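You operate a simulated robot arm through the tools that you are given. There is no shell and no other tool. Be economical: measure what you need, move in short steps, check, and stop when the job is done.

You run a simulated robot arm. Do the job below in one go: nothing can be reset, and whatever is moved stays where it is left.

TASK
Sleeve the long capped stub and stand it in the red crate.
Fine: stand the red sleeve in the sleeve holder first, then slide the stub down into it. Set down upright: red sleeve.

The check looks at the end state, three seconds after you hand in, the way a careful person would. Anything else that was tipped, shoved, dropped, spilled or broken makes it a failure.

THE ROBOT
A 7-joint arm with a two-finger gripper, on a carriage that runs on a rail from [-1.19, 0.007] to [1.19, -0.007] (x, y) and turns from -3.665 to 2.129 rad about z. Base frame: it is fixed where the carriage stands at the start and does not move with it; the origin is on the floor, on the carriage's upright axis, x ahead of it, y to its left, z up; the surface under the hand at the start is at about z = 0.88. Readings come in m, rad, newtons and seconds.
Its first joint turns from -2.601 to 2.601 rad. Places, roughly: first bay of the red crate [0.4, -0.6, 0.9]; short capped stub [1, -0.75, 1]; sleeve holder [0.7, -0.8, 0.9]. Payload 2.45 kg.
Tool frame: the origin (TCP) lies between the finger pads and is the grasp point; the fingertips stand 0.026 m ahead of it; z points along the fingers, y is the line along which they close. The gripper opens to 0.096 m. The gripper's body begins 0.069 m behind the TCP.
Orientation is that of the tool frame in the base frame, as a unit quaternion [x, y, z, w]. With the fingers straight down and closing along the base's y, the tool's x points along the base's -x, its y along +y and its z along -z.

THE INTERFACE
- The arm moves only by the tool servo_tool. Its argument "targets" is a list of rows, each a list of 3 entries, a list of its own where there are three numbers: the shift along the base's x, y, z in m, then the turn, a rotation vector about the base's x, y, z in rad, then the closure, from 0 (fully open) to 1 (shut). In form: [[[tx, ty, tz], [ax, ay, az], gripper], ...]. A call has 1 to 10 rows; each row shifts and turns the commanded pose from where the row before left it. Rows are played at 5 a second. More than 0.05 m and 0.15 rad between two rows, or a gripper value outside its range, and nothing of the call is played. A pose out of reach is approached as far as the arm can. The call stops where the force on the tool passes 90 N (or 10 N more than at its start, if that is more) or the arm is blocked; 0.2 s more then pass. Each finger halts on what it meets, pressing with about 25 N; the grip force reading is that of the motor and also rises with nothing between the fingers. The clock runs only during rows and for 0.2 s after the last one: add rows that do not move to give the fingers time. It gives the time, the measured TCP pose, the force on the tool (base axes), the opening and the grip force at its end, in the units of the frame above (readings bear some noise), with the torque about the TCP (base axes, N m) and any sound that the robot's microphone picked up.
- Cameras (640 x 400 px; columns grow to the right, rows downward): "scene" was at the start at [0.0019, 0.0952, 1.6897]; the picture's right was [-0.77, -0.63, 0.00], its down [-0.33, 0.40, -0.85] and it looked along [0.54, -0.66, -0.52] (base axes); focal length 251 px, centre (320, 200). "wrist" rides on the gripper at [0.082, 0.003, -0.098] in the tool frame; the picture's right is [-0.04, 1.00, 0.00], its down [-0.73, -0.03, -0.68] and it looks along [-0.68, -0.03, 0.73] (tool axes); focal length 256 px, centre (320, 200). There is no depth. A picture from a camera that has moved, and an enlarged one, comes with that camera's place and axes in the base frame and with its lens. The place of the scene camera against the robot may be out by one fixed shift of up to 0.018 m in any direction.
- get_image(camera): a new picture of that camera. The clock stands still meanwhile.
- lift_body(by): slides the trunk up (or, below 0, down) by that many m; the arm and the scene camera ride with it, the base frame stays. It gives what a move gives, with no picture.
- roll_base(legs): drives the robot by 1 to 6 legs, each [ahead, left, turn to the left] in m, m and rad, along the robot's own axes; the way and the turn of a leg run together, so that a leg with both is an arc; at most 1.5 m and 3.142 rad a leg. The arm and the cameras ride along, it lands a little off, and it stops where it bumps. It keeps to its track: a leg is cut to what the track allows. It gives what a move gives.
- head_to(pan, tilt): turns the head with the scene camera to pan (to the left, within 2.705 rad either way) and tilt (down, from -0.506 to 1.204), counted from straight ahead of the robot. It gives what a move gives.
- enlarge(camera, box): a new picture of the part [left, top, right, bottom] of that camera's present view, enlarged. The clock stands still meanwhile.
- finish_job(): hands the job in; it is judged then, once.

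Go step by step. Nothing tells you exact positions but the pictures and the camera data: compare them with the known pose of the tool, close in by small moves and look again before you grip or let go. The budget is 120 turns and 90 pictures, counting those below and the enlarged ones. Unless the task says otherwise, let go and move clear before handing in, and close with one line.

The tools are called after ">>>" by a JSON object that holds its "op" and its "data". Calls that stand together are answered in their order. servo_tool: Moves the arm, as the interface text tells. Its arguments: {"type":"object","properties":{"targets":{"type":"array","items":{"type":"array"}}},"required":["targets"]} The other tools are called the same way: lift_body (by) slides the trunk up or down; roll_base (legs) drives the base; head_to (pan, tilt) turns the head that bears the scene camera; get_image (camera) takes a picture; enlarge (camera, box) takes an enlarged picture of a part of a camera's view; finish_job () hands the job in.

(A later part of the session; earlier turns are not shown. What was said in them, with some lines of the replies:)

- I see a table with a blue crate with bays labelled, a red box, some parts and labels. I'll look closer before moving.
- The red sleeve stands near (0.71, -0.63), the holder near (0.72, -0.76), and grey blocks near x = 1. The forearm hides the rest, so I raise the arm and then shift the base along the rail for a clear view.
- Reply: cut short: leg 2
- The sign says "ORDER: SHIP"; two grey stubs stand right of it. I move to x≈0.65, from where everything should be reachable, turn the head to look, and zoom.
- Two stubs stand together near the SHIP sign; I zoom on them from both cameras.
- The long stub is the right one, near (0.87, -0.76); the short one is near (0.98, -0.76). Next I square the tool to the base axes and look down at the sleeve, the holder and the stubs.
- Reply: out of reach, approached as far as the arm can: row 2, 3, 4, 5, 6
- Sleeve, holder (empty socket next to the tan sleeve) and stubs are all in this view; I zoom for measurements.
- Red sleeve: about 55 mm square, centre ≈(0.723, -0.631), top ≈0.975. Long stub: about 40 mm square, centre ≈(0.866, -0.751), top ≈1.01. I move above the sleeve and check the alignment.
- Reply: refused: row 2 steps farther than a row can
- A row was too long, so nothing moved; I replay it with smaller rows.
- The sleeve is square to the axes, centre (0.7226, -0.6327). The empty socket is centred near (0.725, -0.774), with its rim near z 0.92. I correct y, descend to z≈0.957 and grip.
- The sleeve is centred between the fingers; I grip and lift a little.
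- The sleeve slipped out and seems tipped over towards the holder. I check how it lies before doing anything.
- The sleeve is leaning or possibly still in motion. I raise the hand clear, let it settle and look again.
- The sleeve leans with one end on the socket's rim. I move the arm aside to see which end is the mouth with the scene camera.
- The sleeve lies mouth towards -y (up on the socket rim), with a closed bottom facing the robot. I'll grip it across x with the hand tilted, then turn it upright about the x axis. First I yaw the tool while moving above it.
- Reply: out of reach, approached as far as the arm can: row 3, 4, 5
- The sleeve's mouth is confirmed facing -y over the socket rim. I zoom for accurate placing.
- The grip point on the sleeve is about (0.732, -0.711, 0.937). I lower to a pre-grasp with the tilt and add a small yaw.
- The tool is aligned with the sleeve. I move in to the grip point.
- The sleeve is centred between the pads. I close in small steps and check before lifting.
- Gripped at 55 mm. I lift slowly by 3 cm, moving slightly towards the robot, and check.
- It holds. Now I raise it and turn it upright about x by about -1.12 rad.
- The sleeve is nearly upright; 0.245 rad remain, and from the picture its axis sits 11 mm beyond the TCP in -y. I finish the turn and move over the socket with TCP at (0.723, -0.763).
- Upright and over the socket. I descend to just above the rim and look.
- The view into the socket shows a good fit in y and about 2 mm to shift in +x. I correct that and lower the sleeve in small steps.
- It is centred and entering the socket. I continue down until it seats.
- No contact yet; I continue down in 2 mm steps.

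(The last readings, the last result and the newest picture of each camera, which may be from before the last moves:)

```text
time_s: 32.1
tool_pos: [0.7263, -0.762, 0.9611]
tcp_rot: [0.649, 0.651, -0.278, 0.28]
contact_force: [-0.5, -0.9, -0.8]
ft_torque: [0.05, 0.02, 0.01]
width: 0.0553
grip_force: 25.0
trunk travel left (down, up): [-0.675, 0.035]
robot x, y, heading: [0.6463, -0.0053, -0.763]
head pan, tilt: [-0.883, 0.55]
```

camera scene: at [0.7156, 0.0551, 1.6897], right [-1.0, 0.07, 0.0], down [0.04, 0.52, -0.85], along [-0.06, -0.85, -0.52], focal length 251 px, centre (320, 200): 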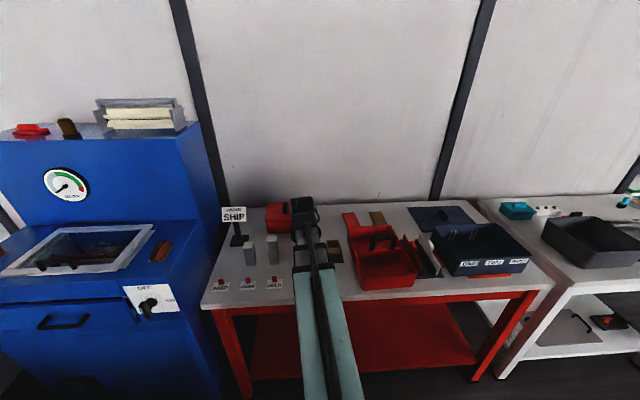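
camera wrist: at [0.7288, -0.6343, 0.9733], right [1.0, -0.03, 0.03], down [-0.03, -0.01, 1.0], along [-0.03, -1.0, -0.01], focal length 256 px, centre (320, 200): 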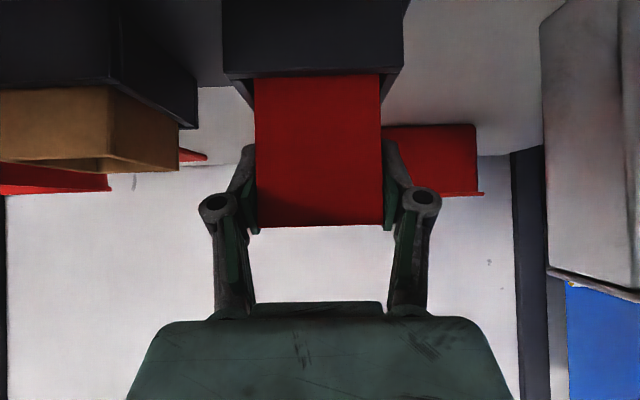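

>>> {"op": "servo_tool", "data": {"targets": [[[0, 0, -0.002], [0, 0, 0], 0.6], [[0, 0, -0.002], [0, 0, 0], 0.6], [[0, 0, 0], [0, 0, 0], 0.6]]}}

```text
time_s: 32.9
tool_pos: [0.7252, -0.7627, 0.9581]
tcp_rot: [0.649, 0.649, -0.281, 0.282]
contact_force: [-0.4, -2.1, 18.4]
ft_torque: [-0.42, 0.03, -0.01]
width: 0.0551
grip_force: 25.1
trunk travel left (down, up): [-0.675, 0.035]
robot x, y, heading: [0.6475, -0.0061, -0.763]
head pan, tilt: [-0.883, 0.55]
```

Seated with about 18 N contact. I ease off, open, and back out along the tool axis.

>>> {"op": "servo_tool", "data": {"targets": [[[0, 0, 0.002], [0, 0, 0], 0.6], [[0, 0, 0], [0, 0, 0], 0.42], [[0, 0, 0], [0, 0, 0], 0.36], [[0, 0, 0], [0, 0, 0], 0.2], [[0, 0, 0], [0, 0, 0], 0.05], [[0, 0.02, 0.02], [0, 0, 0], 0], [[0, 0.03, 0.03], [0, 0, 0], 0], [[0, 0.03, 0.03], [0, 0, 0], 0], [[0, 0, 0], [0, 0, 0], 0]]}}

>>> {"op": "get_image", "data": {"camera": "wrist"}}

```text
time_s: 34.9
tool_pos: [0.7279, -0.6808, 1.0396]
tcp_rot: [0.65, 0.65, -0.278, 0.28]
contact_force: [0.0, -0.3, -0.6]
ft_torque: [0.02, 0.01, 0.02]
width: 0.0959
grip_force: 0.0
trunk travel left (down, up): [-0.675, 0.035]
robot x, y, heading: [0.6457, -0.0039, -0.763]
head pan, tilt: [-0.883, 0.55]
```

```text
49 pictures are left
camera wrist: at [0.731, -0.5525, 1.048], right [1.0, -0.03, 0.03], down [-0.03, -0.01, 1.0], along [-0.03, -1.0, -0.01], focal length 256 px, centre (320, 200)
```

wrist: 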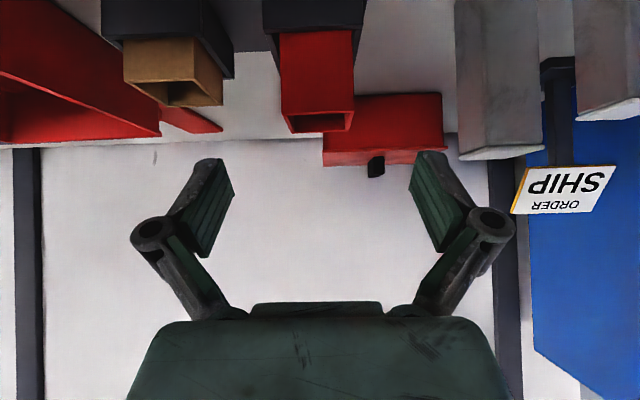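

The red sleeve stands in the holder. Now I bring the tool back to vertical while moving above the long stub.

>>> {"op": "servo_tool", "data": {"targets": [[[0, 0.01, 0.04], [0, 0, 0], 0], [[0.01, 0, 0.04], [0.136, 0, 0], 0], [[0.025, -0.01, 0.02], [0.136, 0, 0], 0], [[0.025, -0.015, 0.01], [0.136, 0, 0], 0], [[0.025, -0.02, 0], [0.136, 0, 0], 0], [[0.025, -0.02, 0], [0.136, 0, 0], 0], [[0.025, -0.015, 0], [0.135, 0, 0], 0], [[0, 0, 0], [0, 0, 0], 0]]}}

>>> {"op": "get_image", "data": {"camera": "wrist"}}

```text
time_s: 36.7
tool_pos: [0.8617, -0.7532, 1.1503]
tcp_rot: [0.707, 0.707, 0.003, -0.001]
contact_force: [0.0, -0.3, -0.3]
ft_torque: [0.02, 0.02, -0.01]
width: 0.0962
grip_force: 0.1
trunk travel left (down, up): [-0.675, 0.035]
robot x, y, heading: [0.6505, -0.0004, -0.764]
head pan, tilt: [-0.883, 0.55]
```

```text
48 pictures are left
camera wrist: at [0.8638, -0.6713, 1.2498], right [1.0, -0.04, 0.0], down [-0.03, -0.74, 0.68], along [-0.03, -0.68, -0.74], focal length 256 px, centre (320, 200)
```

wrist: 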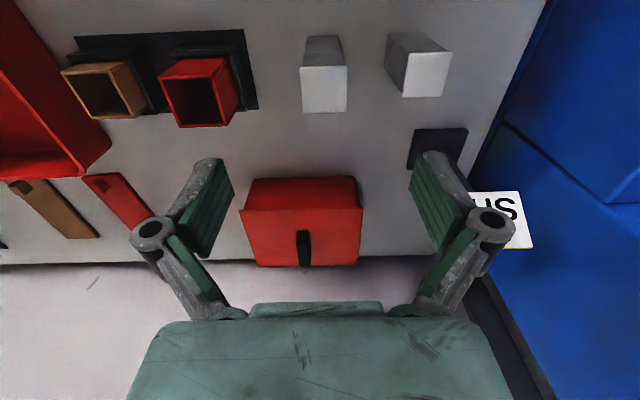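

>>> {"op": "enlarge", "data": {"camera": "wrist", "box": [270, 10, 470, 130]}}

>>> {"op": "enlarge", "data": {"camera": "wrist", "box": [130, 20, 270, 140]}}

```text
3.20 times, centred on (370, 70) of wrist
camera zoom: at [0.8638, -0.6713, 1.2498], right [1.0, -0.04, 0.0], down [-0.03, -0.74, 0.68], along [-0.03, -0.68, -0.74], focal length 819 px, centre (160, 616)
```

zoom: 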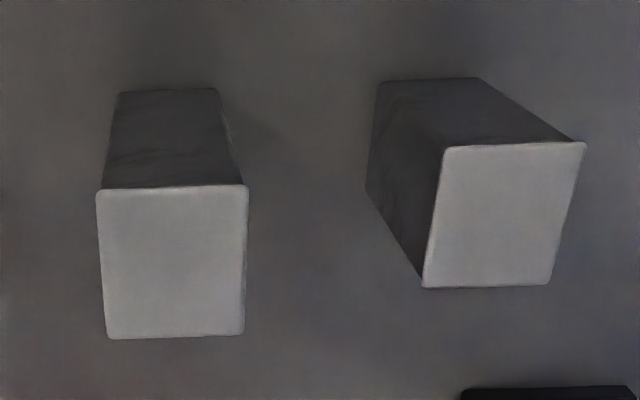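

```text
3.33 times, centred on (200, 80) of wrist
camera zoom: at [0.8638, -0.6713, 1.2498], right [1.0, -0.04, 0.0], down [-0.03, -0.74, 0.68], along [-0.03, -0.68, -0.74], focal length 853 px, centre (720, 600)
```

zoom: 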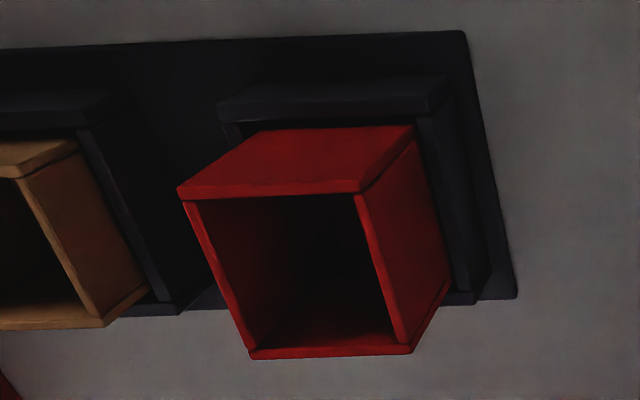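

The stub's centre is 2 mm in +x and 2.5 mm in -y from the TCP and is square to the tool. The sleeve's mouth is centred near (0.724, -0.775). I part-close the gripper and descend around the stub's top.

>>> {"op": "servo_tool", "data": {"targets": [[[0.002, -0.0026, -0.03], [0, 0, 0], 0.2], [[0, 0, -0.04], [0, 0, 0], 0.25], [[0, 0, -0.03], [0, 0, 0], 0.25], [[0, 0, -0.02], [0, 0, 0], 0.25], [[0, 0, 0], [0, 0, 0], 0.25]]}}

>>> {"op": "get_image", "data": {"camera": "wrist"}}

```text
time_s: 37.9
tool_pos: [0.8626, -0.7554, 1.0286]
tcp_rot: [0.706, 0.708, 0.004, 0.0]
contact_force: [0.3, 1.2, 0.2]
ft_torque: [0.02, 0.02, 0.0]
width: 0.0721
grip_force: 0.0
trunk travel left (down, up): [-0.675, 0.035]
robot x, y, heading: [0.6463, -0.0008, -0.761]
head pan, tilt: [-0.883, 0.55]
```

```text
45 pictures are left
camera wrist: at [0.8647, -0.6735, 1.128], right [1.0, -0.04, 0.0], down [-0.03, -0.74, 0.68], along [-0.03, -0.68, -0.74], focal length 256 px, centre (320, 200)
```

wrist: 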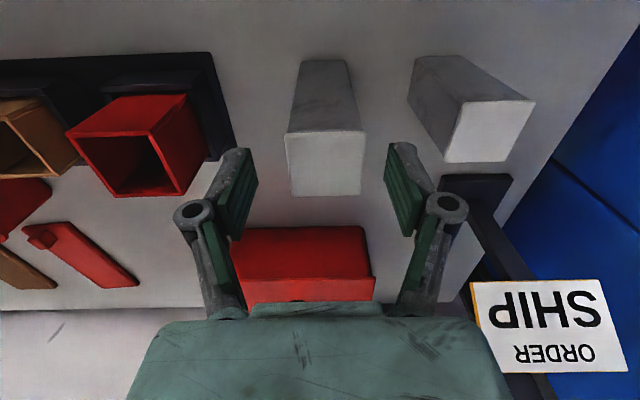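

Nearly centred; I correct by 2 mm in x and y, descend the last 23 mm and grip gently.

>>> {"op": "servo_tool", "data": {"targets": [[[0.002, 0.002, -0.01], [0, 0, 0], 0.25], [[0, 0, -0.013], [0, 0, 0], 0.25], [[0, 0, 0], [0, 0, 0], 0.45], [[0, 0, 0], [0, 0, 0], 0.52], [[0, 0, 0], [0, 0, 0], 0.57], [[0, 0, 0], [0, 0, 0], 0.7], [[0, 0, 0], [0, 0, 0], 0.7], [[0, 0, 0], [0, 0, 0], 0.7]]}}

>>> {"op": "get_image", "data": {"camera": "wrist"}}

```text
time_s: 39.7
tool_pos: [0.8639, -0.7536, 1.0071]
tcp_rot: [0.708, 0.706, 0.003, 0.0]
contact_force: [-0.7, 0.3, 0.4]
ft_torque: [-0.03, 0.0, -0.01]
width: 0.0397
grip_force: 24.7
trunk travel left (down, up): [-0.675, 0.035]
robot x, y, heading: [0.6462, -0.0036, -0.759]
head pan, tilt: [-0.883, 0.55]
```

```text
44 pictures are left
camera wrist: at [0.8677, -0.6711, 1.1052], right [1.0, -0.04, 0.0], down [-0.03, -0.74, 0.68], along [-0.03, -0.68, -0.74], focal length 256 px, centre (320, 200)
```

wrist: 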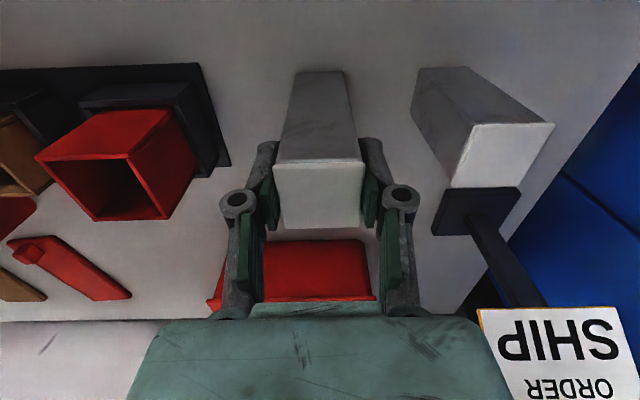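

Gripped at 40 mm. I lift slowly and check.

>>> {"op": "servo_tool", "data": {"targets": [[[0, 0, 0.003], [0, 0, 0], 0.7], [[0, 0, 0.005], [0, 0, 0], 0.7], [[0, 0, 0.01], [0, 0, 0], 0.7], [[0, 0, 0.015], [0, 0, 0], 0.7], [[0, 0, 0], [0, 0, 0], 0.7]]}}

>>> {"op": "get_image", "data": {"camera": "wrist"}}

```text
time_s: 40.9
tool_pos: [0.866, -0.7519, 1.0407]
tcp_rot: [0.707, 0.707, 0.002, 0.0]
contact_force: [0.0, -0.2, -0.7]
ft_torque: [-0.03, 0.0, 0.0]
width: 0.0394
grip_force: 24.6
trunk travel left (down, up): [-0.675, 0.035]
robot x, y, heading: [0.65, -0.0028, -0.764]
head pan, tilt: [-0.883, 0.55]
```

```text
43 pictures are left
camera wrist: at [0.8683, -0.6704, 1.1399], right [1.0, -0.04, 0.0], down [-0.03, -0.74, 0.68], along [-0.03, -0.68, -0.74], focal length 256 px, centre (320, 200)
```

wrist: 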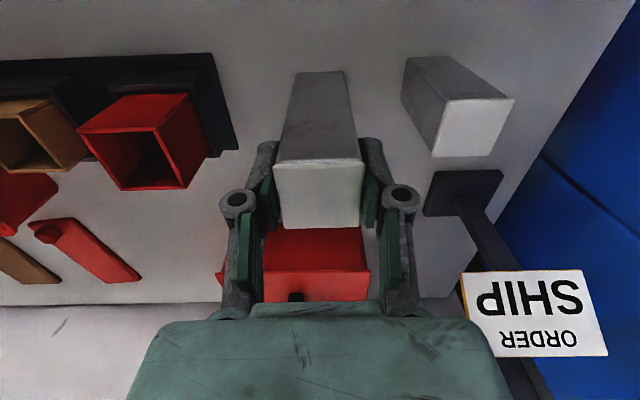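

It holds. I raise it and carry it above the sleeve for alignment.

>>> {"op": "servo_tool", "data": {"targets": [[[0, 0, 0.03], [0, 0, 0], 0.7], [[0, 0, 0.04], [0, 0, 0], 0.7], [[-0.015, -0.002, 0.03], [0, 0, 0], 0.7], [[-0.03, -0.005, 0], [0, 0, 0], 0.7], [[-0.035, -0.005, 0], [0, 0, 0], 0.7], [[-0.035, -0.005, 0], [0, 0, 0], 0.7], [[-0.025, -0.004, 0], [0, 0, 0], 0.7], [[0, 0, 0], [0, 0, 0], 0.7]]}}

>>> {"op": "get_image", "data": {"camera": "wrist"}}

>>> {"op": "enlarge", "data": {"camera": "wrist", "box": [240, 20, 400, 120]}}

```text
time_s: 42.7
tool_pos: [0.7253, -0.7717, 1.1388]
tcp_rot: [0.707, 0.707, 0.003, 0.0]
contact_force: [-1.0, 0.4, -1.3]
ft_torque: [0.03, 0.01, 0.02]
width: 0.0395
grip_force: 25.0
trunk travel left (down, up): [-0.675, 0.035]
robot x, y, heading: [0.6491, -0.0039, -0.768]
head pan, tilt: [-0.883, 0.55]
```

```text
42 pictures are left
camera wrist: at [0.7281, -0.6907, 1.2371], right [1.0, -0.04, 0.0], down [-0.03, -0.74, 0.68], along [-0.03, -0.68, -0.74], focal length 256 px, centre (320, 200)
```

wrist: 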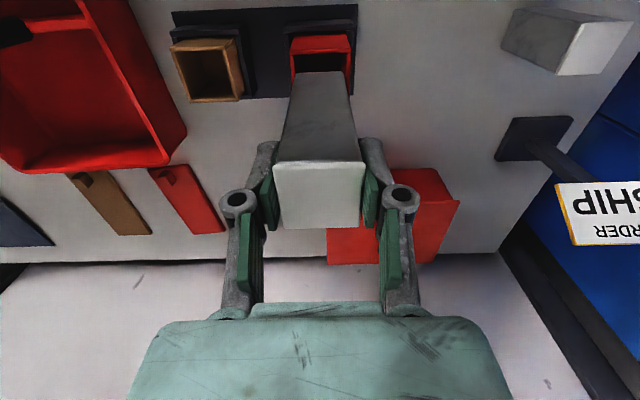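

```text
4.00 times, centred on (320, 70) of wrist
camera zoom: at [0.7281, -0.6907, 1.2371], right [1.0, -0.04, 0.0], down [-0.03, -0.74, 0.68], along [-0.03, -0.68, -0.74], focal length 1024 px, centre (320, 720)
```

zoom: 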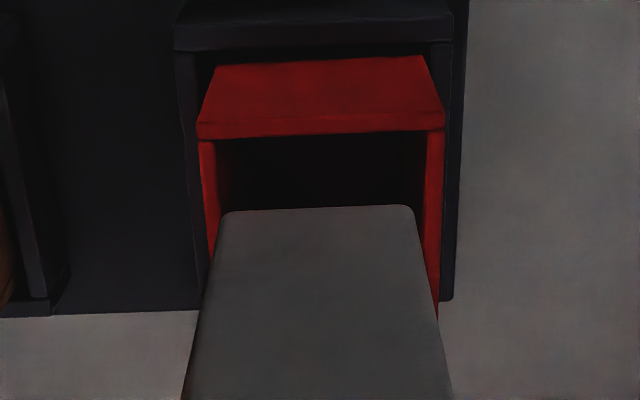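

Stub bottom centre ≈(0.7244, -0.7745) and sleeve mouth ≈(0.7255, -0.775): within 1 mm, with about 3.5 mm clearance. I nudge it and start lowering.

>>> {"op": "servo_tool", "data": {"targets": [[[0.001, -0.0005, -0.015], [0, 0, 0], 0.7], [[0, 0, -0.02], [0, 0, 0], 0.7], [[0, 0, -0.015], [0, 0, 0], 0.7], [[0, 0, 0], [0, 0, 0], 0.7]]}}

>>> {"op": "enlarge", "data": {"camera": "wrist", "box": [240, 20, 400, 120]}}

```text
time_s: 43.7
tool_pos: [0.7262, -0.774, 1.087]
tcp_rot: [0.707, 0.707, 0.001, 0.0]
contact_force: [-0.1, -0.7, -0.8]
ft_torque: [0.0, 0.03, 0.01]
width: 0.0395
grip_force: 25.0
trunk travel left (down, up): [-0.675, 0.035]
robot x, y, heading: [0.6475, -0.005, -0.765]
head pan, tilt: [-0.883, 0.55]
```

```text
4.00 times, centred on (320, 70) of wrist
camera zoom: at [0.7296, -0.6926, 1.1868], right [1.0, -0.04, 0.0], down [-0.03, -0.74, 0.68], along [-0.03, -0.68, -0.74], focal length 1024 px, centre (320, 720)
```

zoom: 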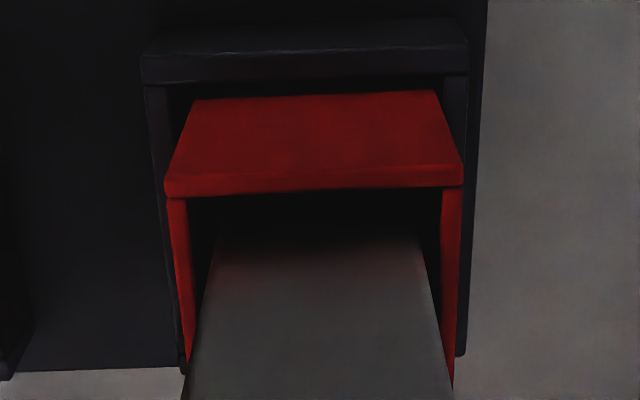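

The stub has entered the sleeve freely. I keep lowering.

>>> {"op": "servo_tool", "data": {"targets": [[[0, 0, -0.015], [0, 0, 0], 0.7], [[0, 0, -0.02], [0, 0, 0], 0.7], [[0, 0, -0.02], [0, 0, 0], 0.7], [[0, 0, -0.01], [0, 0, 0], 0.7], [[0, 0, 0], [0, 0, 0], 0.7]]}}

>>> {"op": "get_image", "data": {"camera": "wrist"}}

```text
time_s: 44.9
tool_pos: [0.7265, -0.7758, 1.0237]
tcp_rot: [0.707, 0.707, 0.001, 0.0]
contact_force: [0.2, 0.0, -1.7]
ft_torque: [-0.01, -0.02, 0.0]
width: 0.0397
grip_force: 25.3
trunk travel left (down, up): [-0.675, 0.035]
robot x, y, heading: [0.6441, -0.0059, -0.764]
head pan, tilt: [-0.883, 0.55]
```

```text
39 pictures are left
camera wrist: at [0.7285, -0.6933, 1.1226], right [1.0, -0.04, 0.0], down [-0.03, -0.74, 0.68], along [-0.03, -0.68, -0.74], focal length 256 px, centre (320, 200)
```

wrist: 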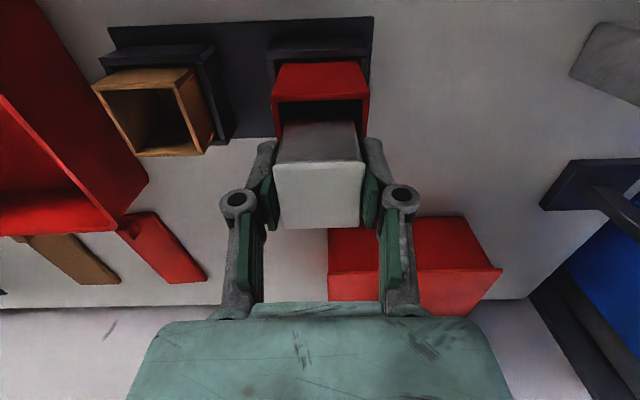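

>>> {"op": "servo_tool", "data": {"targets": [[[0, 0, -0.004], [0, 0, 0], 0.7], [[0, 0, -0.003], [0, 0, 0], 0.7], [[0, 0, -0.003], [0, 0, 0], 0.7], [[0, 0, 0], [0, 0, 0], 0.7]]}}

```text
time_s: 45.9
tool_pos: [0.7249, -0.7755, 1.0141]
tcp_rot: [0.707, 0.707, 0.002, 0.0]
contact_force: [-0.2, -0.1, 2.0]
ft_torque: [-0.03, 0.0, -0.02]
width: 0.0394
grip_force: 25.0
trunk travel left (down, up): [-0.675, 0.035]
robot x, y, heading: [0.6449, -0.0062, -0.763]
head pan, tilt: [-0.883, 0.55]
```

A slight contact shows; I go on in 1 mm steps to confirm seating.

>>> {"op": "servo_tool", "data": {"targets": [[[0, 0, -0.001], [0, 0, 0], 0.7], [[0, 0, -0.001], [0, 0, 0], 0.7], [[0, 0, 0], [0, 0, 0], 0.7]]}}

>>> {"op": "enlarge", "data": {"camera": "wrist", "box": [220, 40, 420, 240]}}

```text
time_s: 46.7
tool_pos: [0.726, -0.7738, 1.0141]
tcp_rot: [0.707, 0.707, 0.002, 0.002]
contact_force: [1.1, -4.2, 16.0]
ft_torque: [-0.32, -0.07, -0.03]
width: 0.0395
grip_force: 25.2
trunk travel left (down, up): [-0.675, 0.035]
robot x, y, heading: [0.6466, -0.0026, -0.766]
head pan, tilt: [-0.883, 0.55]
```

```text
2.00 times, centred on (320, 140) of wrist
camera zoom: at [0.7282, -0.6918, 1.1123], right [1.0, -0.04, 0.0], down [-0.03, -0.73, 0.68], along [-0.03, -0.68, -0.73], focal length 512 px, centre (320, 320)
```

zoom: 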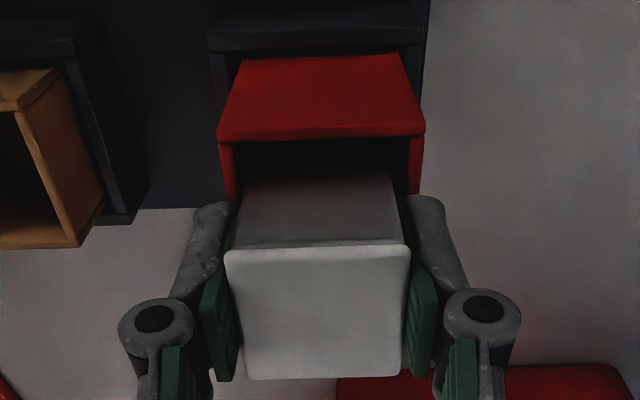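

Seated (16 N). I ease off, open, rise, and look.

>>> {"op": "servo_tool", "data": {"targets": [[[0, 0, 0.001], [0, 0, 0], 0.7], [[0, 0, 0], [0, 0, 0], 0.55], [[0, 0, 0], [0, 0, 0], 0.4], [[0, 0, 0], [0, 0, 0], 0.3], [[0, 0, 0.02], [0, 0, 0], 0.3], [[0, 0, 0.03], [0, 0, 0], 0.2], [[0, 0, 0.03], [0, 0, 0], 0], [[0, 0, 0], [0, 0, 0], 0]]}}

>>> {"op": "get_image", "data": {"camera": "wrist"}}

```text
time_s: 48.5
tool_pos: [0.7273, -0.7736, 1.0937]
tcp_rot: [0.707, 0.708, 0.002, 0.0]
contact_force: [-0.9, 0.4, -0.1]
ft_torque: [-0.02, 0.01, 0.06]
width: 0.0961
grip_force: 0.1
trunk travel left (down, up): [-0.675, 0.035]
robot x, y, heading: [0.6488, -0.0016, -0.762]
head pan, tilt: [-0.883, 0.55]
```

```text
37 pictures are left
camera wrist: at [0.7303, -0.6922, 1.193], right [1.0, -0.04, 0.0], down [-0.03, -0.74, 0.68], along [-0.03, -0.68, -0.74], focal length 256 px, centre (320, 200)
```

wrist: 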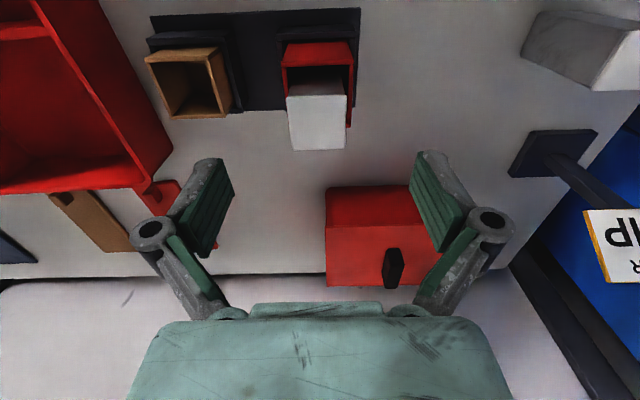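

The stub stands in the sleeve. I descend with open fingers around the sleeve's top.

>>> {"op": "servo_tool", "data": {"targets": [[[-0.001, 0, -0.03], [0, 0, 0], 0.05], [[0, 0, -0.03], [0, 0, 0], 0.05], [[0, 0, -0.03], [0, 0, 0], 0.05], [[0, 0, -0.02], [0, 0, 0], 0.05], [[0, 0, 0], [0, 0, 0], 0.05]]}}

>>> {"op": "get_image", "data": {"camera": "wrist"}}

```text
time_s: 49.7
tool_pos: [0.7252, -0.7739, 0.9828]
tcp_rot: [0.707, 0.707, 0.002, 0.001]
contact_force: [0.6, -1.0, -0.4]
ft_torque: [0.0, 0.01, 0.0]
width: 0.0913
grip_force: 0.0
trunk travel left (down, up): [-0.675, 0.035]
robot x, y, heading: [0.6487, -0.0062, -0.763]
head pan, tilt: [-0.883, 0.55]
```

```text
36 pictures are left
camera wrist: at [0.7283, -0.6925, 1.0824], right [1.0, -0.04, 0.0], down [-0.03, -0.74, 0.68], along [-0.03, -0.68, -0.74], focal length 256 px, centre (320, 200)
```

wrist: 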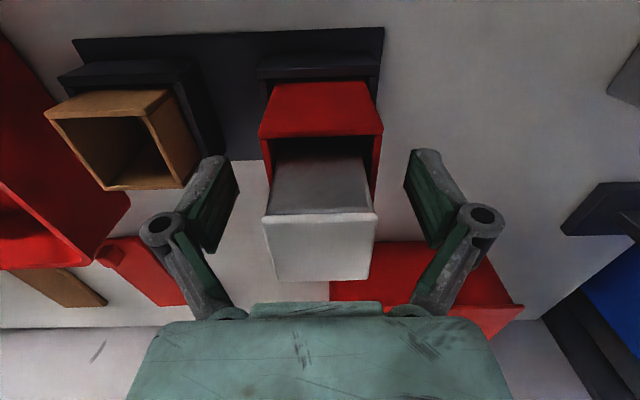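

Well centred, with room under the palm. I go down another 17 mm and grip the sleeve.

>>> {"op": "servo_tool", "data": {"targets": [[[0, 0, -0.01], [0, 0, 0], 0.05], [[0, 0, -0.007], [0, 0, 0], 0.05], [[0, 0, 0], [0, 0, 0], 0.3], [[0, 0, 0], [0, 0, 0], 0.38], [[0, 0, 0], [0, 0, 0], 0.42], [[0, 0, 0], [0, 0, 0], 0.46], [[0, 0, 0], [0, 0, 0], 0.6], [[0, 0, 0], [0, 0, 0], 0.6], [[0, 0, 0], [0, 0, 0], 0.6]]}}

>>> {"op": "get_image", "data": {"camera": "wrist"}}

```text
time_s: 51.7
tool_pos: [0.7255, -0.7739, 0.9662]
tcp_rot: [0.707, 0.707, 0.002, 0.001]
contact_force: [1.5, -1.4, 1.9]
ft_torque: [-0.06, -0.09, -0.03]
width: 0.0549
grip_force: 25.0
trunk travel left (down, up): [-0.675, 0.035]
robot x, y, heading: [0.6488, -0.0007, -0.756]
head pan, tilt: [-0.883, 0.55]
```

```text
35 pictures are left
camera wrist: at [0.7288, -0.6922, 1.0662], right [1.0, -0.04, 0.0], down [-0.03, -0.74, 0.68], along [-0.03, -0.68, -0.74], focal length 256 px, centre (320, 200)
```

wrist: 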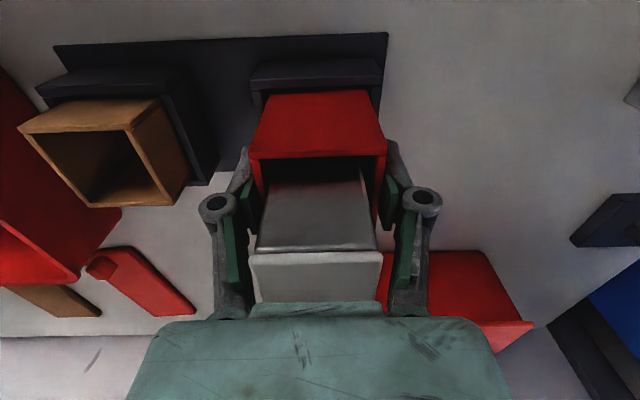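

Gripped at 55 mm. I lift very slowly at first and check.

>>> {"op": "servo_tool", "data": {"targets": [[[0, 0, 0.003], [0, 0, 0], 0.6], [[0, 0, 0.004], [0, 0, 0], 0.6], [[0, 0, 0.006], [0, 0, 0], 0.6], [[0, 0, 0.008], [0, 0, 0], 0.6], [[0, 0, 0], [0, 0, 0], 0.6]]}}

>>> {"op": "get_image", "data": {"camera": "wrist"}}

```text
time_s: 52.9
tool_pos: [0.7255, -0.7739, 0.9867]
tcp_rot: [0.707, 0.707, 0.002, 0.0]
contact_force: [-0.6, 0.4, -1.1]
ft_torque: [0.02, 0.01, 0.02]
width: 0.0553
grip_force: 24.9
trunk travel left (down, up): [-0.675, 0.035]
robot x, y, heading: [0.6421, -0.0021, -0.763]
head pan, tilt: [-0.883, 0.55]
```

```text
34 pictures are left
camera wrist: at [0.7275, -0.6922, 1.0865], right [1.0, -0.04, 0.0], down [-0.03, -0.74, 0.68], along [-0.03, -0.68, -0.74], focal length 256 px, centre (320, 200)
```

wrist: 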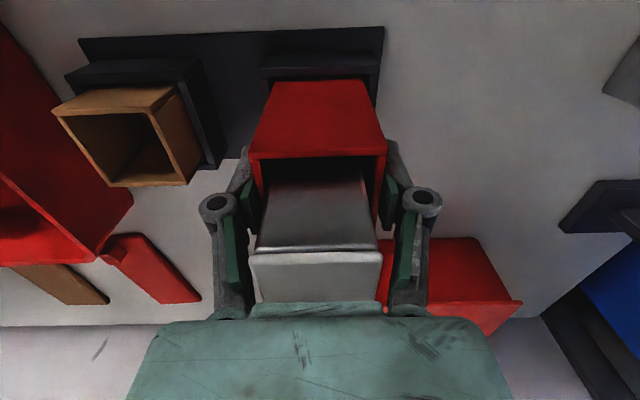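

Sleeve and stub rise together. I raise further and carry them towards the crate's front bay, which I estimate is centred near (0.40, -0.665).

>>> {"op": "servo_tool", "data": {"targets": [[[0, 0, 0.02], [0, 0, 0], 0.6], [[0, 0, 0.03], [0, 0, 0], 0.6], [[0, 0, 0.03], [0, 0, 0], 0.6], [[0, 0, 0.03], [0, 0, 0], 0.6], [[0, 0.005, 0.03], [0, 0, 0], 0.6], [[0, 0.01, 0.03], [0, 0, 0], 0.6], [[0, 0, 0], [0, 0, 0], 0.6]]}}

>>> {"op": "servo_tool", "data": {"targets": [[[-0.025, 0.01, 0], [0, 0, 0], 0.6], [[-0.03, 0.012, 0], [0, 0, 0], 0.6], [[-0.03, 0.012, 0], [0, 0, 0], 0.6], [[-0.03, 0.012, 0], [0, 0, 0], 0.6], [[-0.03, 0.012, 0], [0, 0, 0], 0.6], [[-0.03, 0.012, 0], [0, 0, 0], 0.6], [[-0.03, 0.012, 0], [0, 0, 0], 0.6], [[-0.02, 0.01, 0], [0, 0, 0], 0.6], [[0, 0, 0], [0, 0, 0], 0.6]]}}

>>> {"op": "get_image", "data": {"camera": "wrist"}}

>>> {"op": "get_image", "data": {"camera": "scene"}}

```text
time_s: 54.5
tool_pos: [0.7264, -0.7593, 1.158]
tcp_rot: [0.707, 0.707, 0.002, 0.0]
contact_force: [0.2, -0.2, -1.7]
ft_torque: [-0.01, -0.02, -0.01]
width: 0.0549
grip_force: 24.8
trunk travel left (down, up): [-0.675, 0.035]
robot x, y, heading: [0.6479, -0.0048, -0.768]
head pan, tilt: [-0.883, 0.55]
```

```text
time_s: 56.5
tool_pos: [0.4999, -0.668, 1.1566]
tcp_rot: [0.707, 0.707, 0.003, -0.001]
contact_force: [-0.2, -0.1, -1.2]
ft_torque: [0.0, -0.01, 0.0]
width: 0.0554
grip_force: 24.5
trunk travel left (down, up): [-0.675, 0.035]
robot x, y, heading: [0.6433, -0.0037, -0.764]
head pan, tilt: [-0.883, 0.55]
```

```text
33 pictures are left
camera wrist: at [0.5019, -0.5858, 1.2557], right [1.0, -0.04, 0.0], down [-0.03, -0.74, 0.68], along [-0.03, -0.68, -0.74], focal length 256 px, centre (320, 200)
```

wrist: 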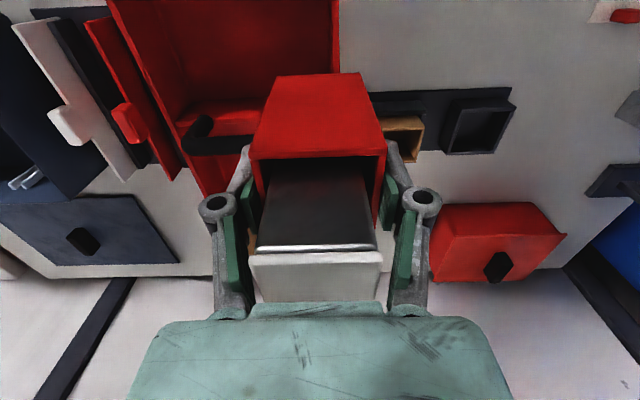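

```text
32 pictures are left
camera scene: at [0.7155, 0.0549, 1.6897], right [-1.0, 0.07, 0.0], down [0.04, 0.52, -0.85], along [-0.06, -0.85, -0.52], focal length 251 px, centre (320, 200)
```

scene: 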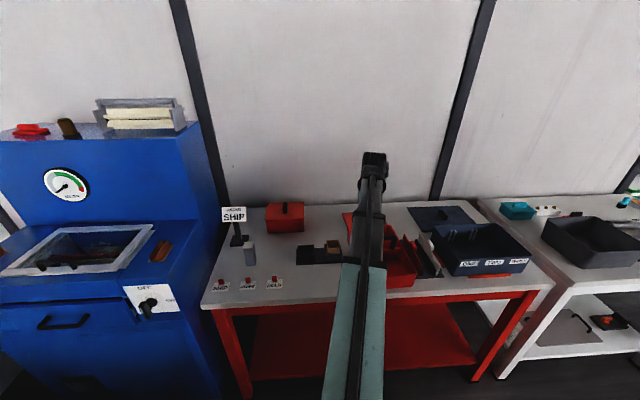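

The crate spans x ≈0.30–0.51, with its front bay between y ≈-0.60 and the divider near -0.72. I move to (0.405, -0.65) and check before lowering.

>>> {"op": "servo_tool", "data": {"targets": [[[-0.03, 0.005, 0], [0, 0, 0], 0.6], [[-0.03, 0.005, 0], [0, 0, 0], 0.6], [[-0.025, 0.005, 0], [0, 0, 0], 0.6], [[-0.01, 0.003, 0], [0, 0, 0], 0.6], [[0, 0, 0], [0, 0, 0], 0.6]]}}

>>> {"op": "get_image", "data": {"camera": "wrist"}}

>>> {"op": "enlarge", "data": {"camera": "scene", "box": [320, 190, 480, 310]}}

```text
time_s: 57.7
tool_pos: [0.4039, -0.6495, 1.1582]
tcp_rot: [0.707, 0.707, 0.003, 0.0]
contact_force: [-0.7, -0.9, -1.3]
ft_torque: [-0.01, 0.02, -0.02]
width: 0.0553
grip_force: 25.1
trunk travel left (down, up): [-0.675, 0.035]
robot x, y, heading: [0.6484, -0.0019, -0.757]
head pan, tilt: [-0.883, 0.55]
```

```text
31 pictures are left
camera wrist: at [0.4069, -0.5673, 1.256], right [1.0, -0.04, 0.0], down [-0.03, -0.74, 0.68], along [-0.03, -0.68, -0.74], focal length 256 px, centre (320, 200)
```

wrist: 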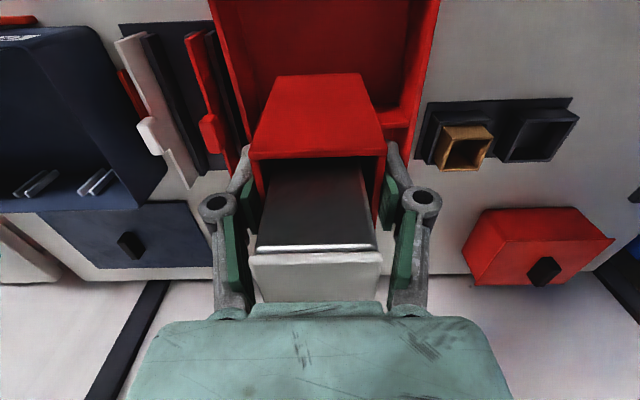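

```text
3.33 times, centred on (400, 250) of scene
camera zoom: at [0.7155, 0.0548, 1.6897], right [-1.0, 0.07, 0.0], down [0.04, 0.52, -0.85], along [-0.06, -0.85, -0.52], focal length 836 px, centre (53, 33)
```

zoom: 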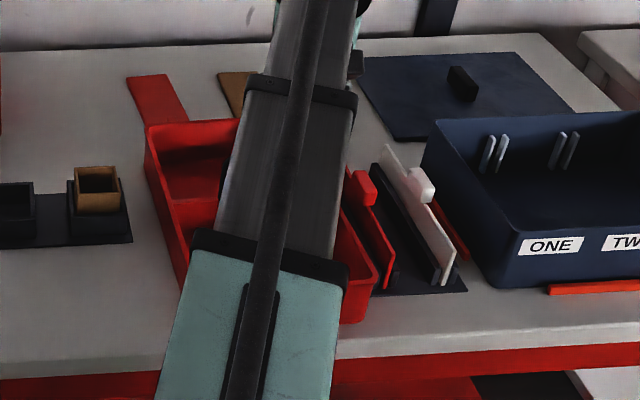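

The bay runs from y ≈-0.57 to -0.70, so I aim at y = -0.64 and lower to about 1.0.

>>> {"op": "servo_tool", "data": {"targets": [[[0, 0.01, -0.02], [0, 0, 0], 0.6], [[0, 0, -0.03], [0, 0, 0], 0.6], [[0, 0, -0.03], [0, 0, 0], 0.6], [[0, 0, -0.03], [0, 0, 0], 0.6], [[0, 0, -0.03], [0, 0, 0], 0.6], [[0, 0, 0], [0, 0, 0], 0.6]]}}

>>> {"op": "get_image", "data": {"camera": "wrist"}}

```text
time_s: 59.1
tool_pos: [0.4056, -0.6377, 1.0173]
tcp_rot: [0.707, 0.707, 0.003, 0.0]
contact_force: [0.4, -0.5, -1.5]
ft_torque: [0.03, 0.02, -0.02]
width: 0.055
grip_force: 24.5
trunk travel left (down, up): [-0.675, 0.035]
robot x, y, heading: [0.6455, -0.0044, -0.77]
head pan, tilt: [-0.883, 0.55]
```

```text
29 pictures are left
camera wrist: at [0.4084, -0.556, 1.1166], right [1.0, -0.04, 0.0], down [-0.03, -0.74, 0.68], along [-0.03, -0.68, -0.74], focal length 256 px, centre (320, 200)
```

wrist: 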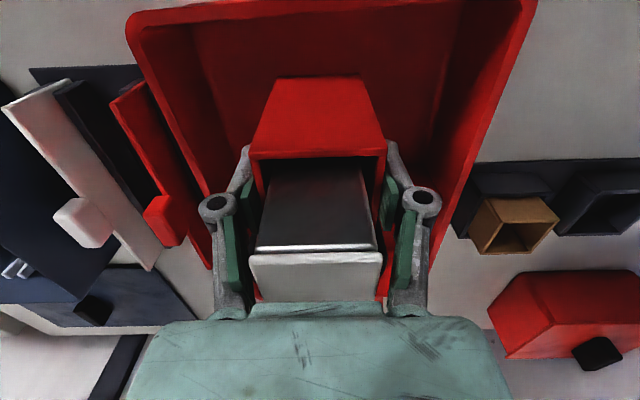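

Good clearance all round the bay. I lower to near the floor, then go in small steps.

>>> {"op": "servo_tool", "data": {"targets": [[[0, 0, -0.015], [0, 0, 0], 0.6], [[0, 0, -0.015], [0, 0, 0], 0.6], [[0, 0, -0.008], [0, 0, 0], 0.6], [[0, 0, -0.003], [0, 0, 0], 0.6], [[0, 0, 0], [0, 0, 0], 0.6]]}}

```text
time_s: 60.3
tool_pos: [0.4057, -0.6393, 0.9752]
tcp_rot: [0.707, 0.707, 0.003, 0.0]
contact_force: [-0.2, 0.2, -1.4]
ft_torque: [0.04, 0.04, -0.01]
width: 0.0553
grip_force: 25.1
trunk travel left (down, up): [-0.675, 0.035]
robot x, y, heading: [0.6451, -0.0054, -0.762]
head pan, tilt: [-0.883, 0.55]
```

>>> {"op": "servo_tool", "data": {"targets": [[[0, 0, -0.002], [0, 0, 0], 0.6], [[0, 0, -0.002], [0, 0, 0], 0.6], [[0, 0, -0.001], [0, 0, 0], 0.6], [[0, 0, 0], [0, 0, 0], 0.6]]}}

```text
time_s: 61.3
tool_pos: [0.4047, -0.6385, 0.9724]
tcp_rot: [0.707, 0.707, 0.003, -0.001]
contact_force: [-0.8, -0.5, -1.6]
ft_torque: [0.0, -0.01, -0.04]
width: 0.0548
grip_force: 25.1
trunk travel left (down, up): [-0.675, 0.035]
robot x, y, heading: [0.647, -0.006, -0.762]
head pan, tilt: [-0.883, 0.55]
```

>>> {"op": "servo_tool", "data": {"targets": [[[0, 0, -0.0015], [0, 0, 0], 0.6], [[0, 0, -0.0015], [0, 0, 0], 0.6], [[0, 0, 0], [0, 0, 0], 0.6]]}}

```text
time_s: 62.1
tool_pos: [0.4047, -0.6398, 0.9692]
tcp_rot: [0.707, 0.707, 0.003, 0.0]
contact_force: [0.0, 0.3, -1.9]
ft_torque: [0.01, -0.01, -0.01]
width: 0.055
grip_force: 24.7
trunk travel left (down, up): [-0.675, 0.035]
robot x, y, heading: [0.6481, -0.005, -0.762]
head pan, tilt: [-0.883, 0.55]
```

>>> {"op": "servo_tool", "data": {"targets": [[[0, 0, -0.0015], [0, 0, 0], 0.6], [[0, 0, -0.0015], [0, 0, 0], 0.6], [[0, 0, 0], [0, 0, 0], 0.6]]}}

```text
time_s: 62.9
tool_pos: [0.4044, -0.6399, 0.9668]
tcp_rot: [0.708, 0.706, 0.001, 0.0]
contact_force: [-2.0, -4.2, 17.8]
ft_torque: [-0.09, 0.08, -0.01]
width: 0.0554
grip_force: 24.8
trunk travel left (down, up): [-0.675, 0.035]
robot x, y, heading: [0.6509, -0.0046, -0.764]
head pan, tilt: [-0.883, 0.55]
```

Touchdown (18 N). I ease off, open, and rise straight up.

>>> {"op": "servo_tool", "data": {"targets": [[[0, 0, 0.001], [0, 0, 0], 0.6], [[0, 0, 0], [0, 0, 0], 0.42], [[0, 0, 0], [0, 0, 0], 0.36], [[0, 0, 0], [0, 0, 0], 0.25], [[0, 0, 0], [0, 0, 0], 0.1], [[0, 0, 0.02], [0, 0, 0], 0.1], [[0, 0, 0.03], [0, 0, 0], 0.1], [[0, 0, 0.04], [0, 0, 0], 0.1], [[0, 0, 0.04], [0, 0, 0], 0.1], [[0, 0, 0.03], [0, 0, 0], 0.1]]}}

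>>> {"op": "servo_tool", "data": {"targets": [[[0.04, 0, 0.02], [0, 0, 0], 0.1], [[0.04, 0, 0], [0, 0, 0], 0.1], [[0.04, 0, 0], [0, 0, 0], 0.1], [[0.04, 0, 0], [0, 0, 0], 0.1], [[0, 0, 0], [0, 0, 0], 0.1]]}}

>>> {"op": "get_image", "data": {"camera": "wrist"}}

>>> {"op": "get_image", "data": {"camera": "scene"}}

```text
time_s: 65.1
tool_pos: [0.4046, -0.6381, 1.1272]
tcp_rot: [0.707, 0.707, 0.002, 0.0]
contact_force: [-0.3, 0.2, 0.0]
ft_torque: [0.01, 0.03, -0.01]
width: 0.0864
grip_force: 0.2
trunk travel left (down, up): [-0.675, 0.035]
robot x, y, heading: [0.651, -0.0041, -0.764]
head pan, tilt: [-0.883, 0.55]
```

```text
time_s: 66.3
tool_pos: [0.5669, -0.6392, 1.146]
tcp_rot: [0.707, 0.707, 0.002, 0.0]
contact_force: [0.2, 0.3, -0.2]
ft_torque: [0.0, 0.06, 0.0]
width: 0.0864
grip_force: 0.1
trunk travel left (down, up): [-0.675, 0.035]
robot x, y, heading: [0.6476, -0.0033, -0.766]
head pan, tilt: [-0.883, 0.55]
```

```text
28 pictures are left
camera wrist: at [0.569, -0.557, 1.2453], right [1.0, -0.04, 0.0], down [-0.03, -0.74, 0.68], along [-0.03, -0.68, -0.74], focal length 256 px, centre (320, 200)
```

wrist: 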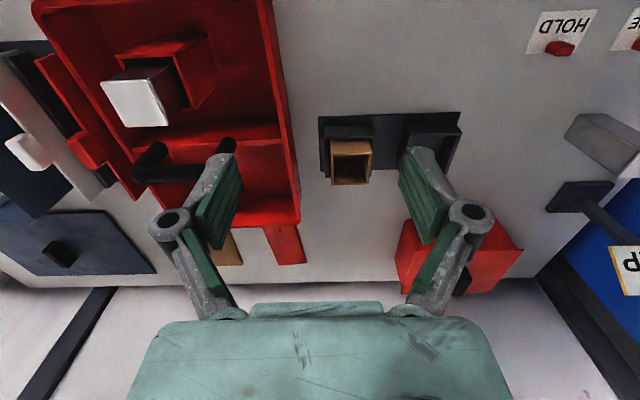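

```text
27 pictures are left
camera scene: at [0.7158, 0.055, 1.6896], right [-1.0, 0.07, 0.0], down [0.04, 0.52, -0.85], along [-0.06, -0.85, -0.52], focal length 251 px, centre (320, 200)
```

scene: 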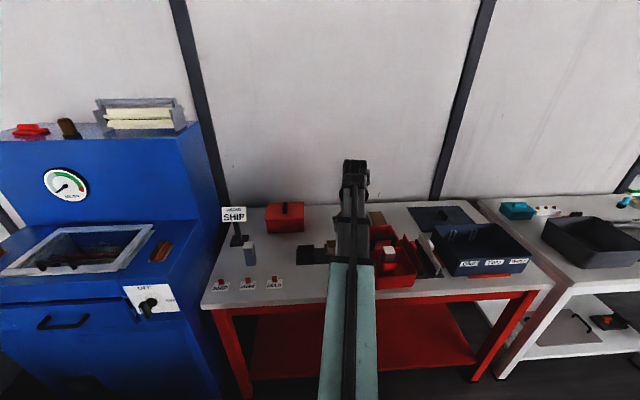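

>>> {"op": "enlarge", "data": {"camera": "wrist", "box": [20, 0, 320, 220]}}

>>> {"op": "enlarge", "data": {"camera": "scene", "box": [360, 200, 460, 300]}}

```text
1.82 times, centred on (170, 110) of wrist
camera zoom: at [0.569, -0.557, 1.2453], right [1.0, -0.04, 0.0], down [-0.03, -0.74, 0.68], along [-0.03, -0.68, -0.74], focal length 465 px, centre (593, 364)
```

zoom: 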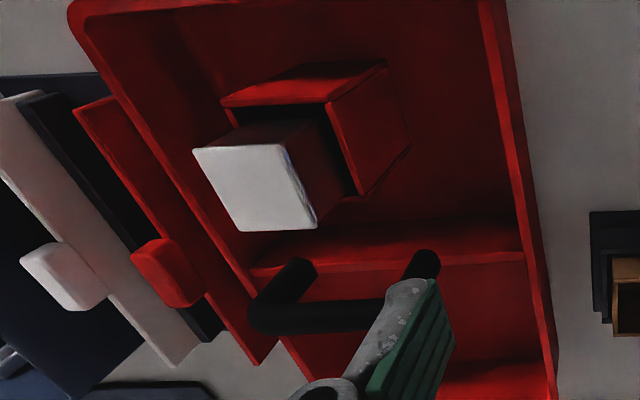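

```text
4.00 times, centred on (410, 250) of scene
camera zoom: at [0.7158, 0.055, 1.6896], right [-1.0, 0.07, 0.0], down [0.04, 0.52, -0.85], along [-0.06, -0.85, -0.52], focal length 1003 px, centre (-40, 0)
```

zoom: 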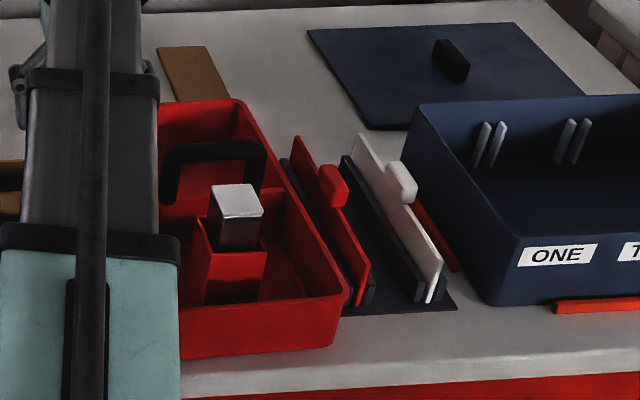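

The red sleeve with the long stub inside stands upright in the front bay of the red crate. The hand is clear and nothing else looks disturbed, so I hand in.

>>> {"op": "finish_job", "data": {}}

```text
The job is handed in.
```

The long capped stub is in the red sleeve, and the sleeve stands upright in the front bay of the red crate; the red sleeve slipped and tipped onto the holder at the first grip, but I picked it up, stood it in the holder and finished the job as asked.
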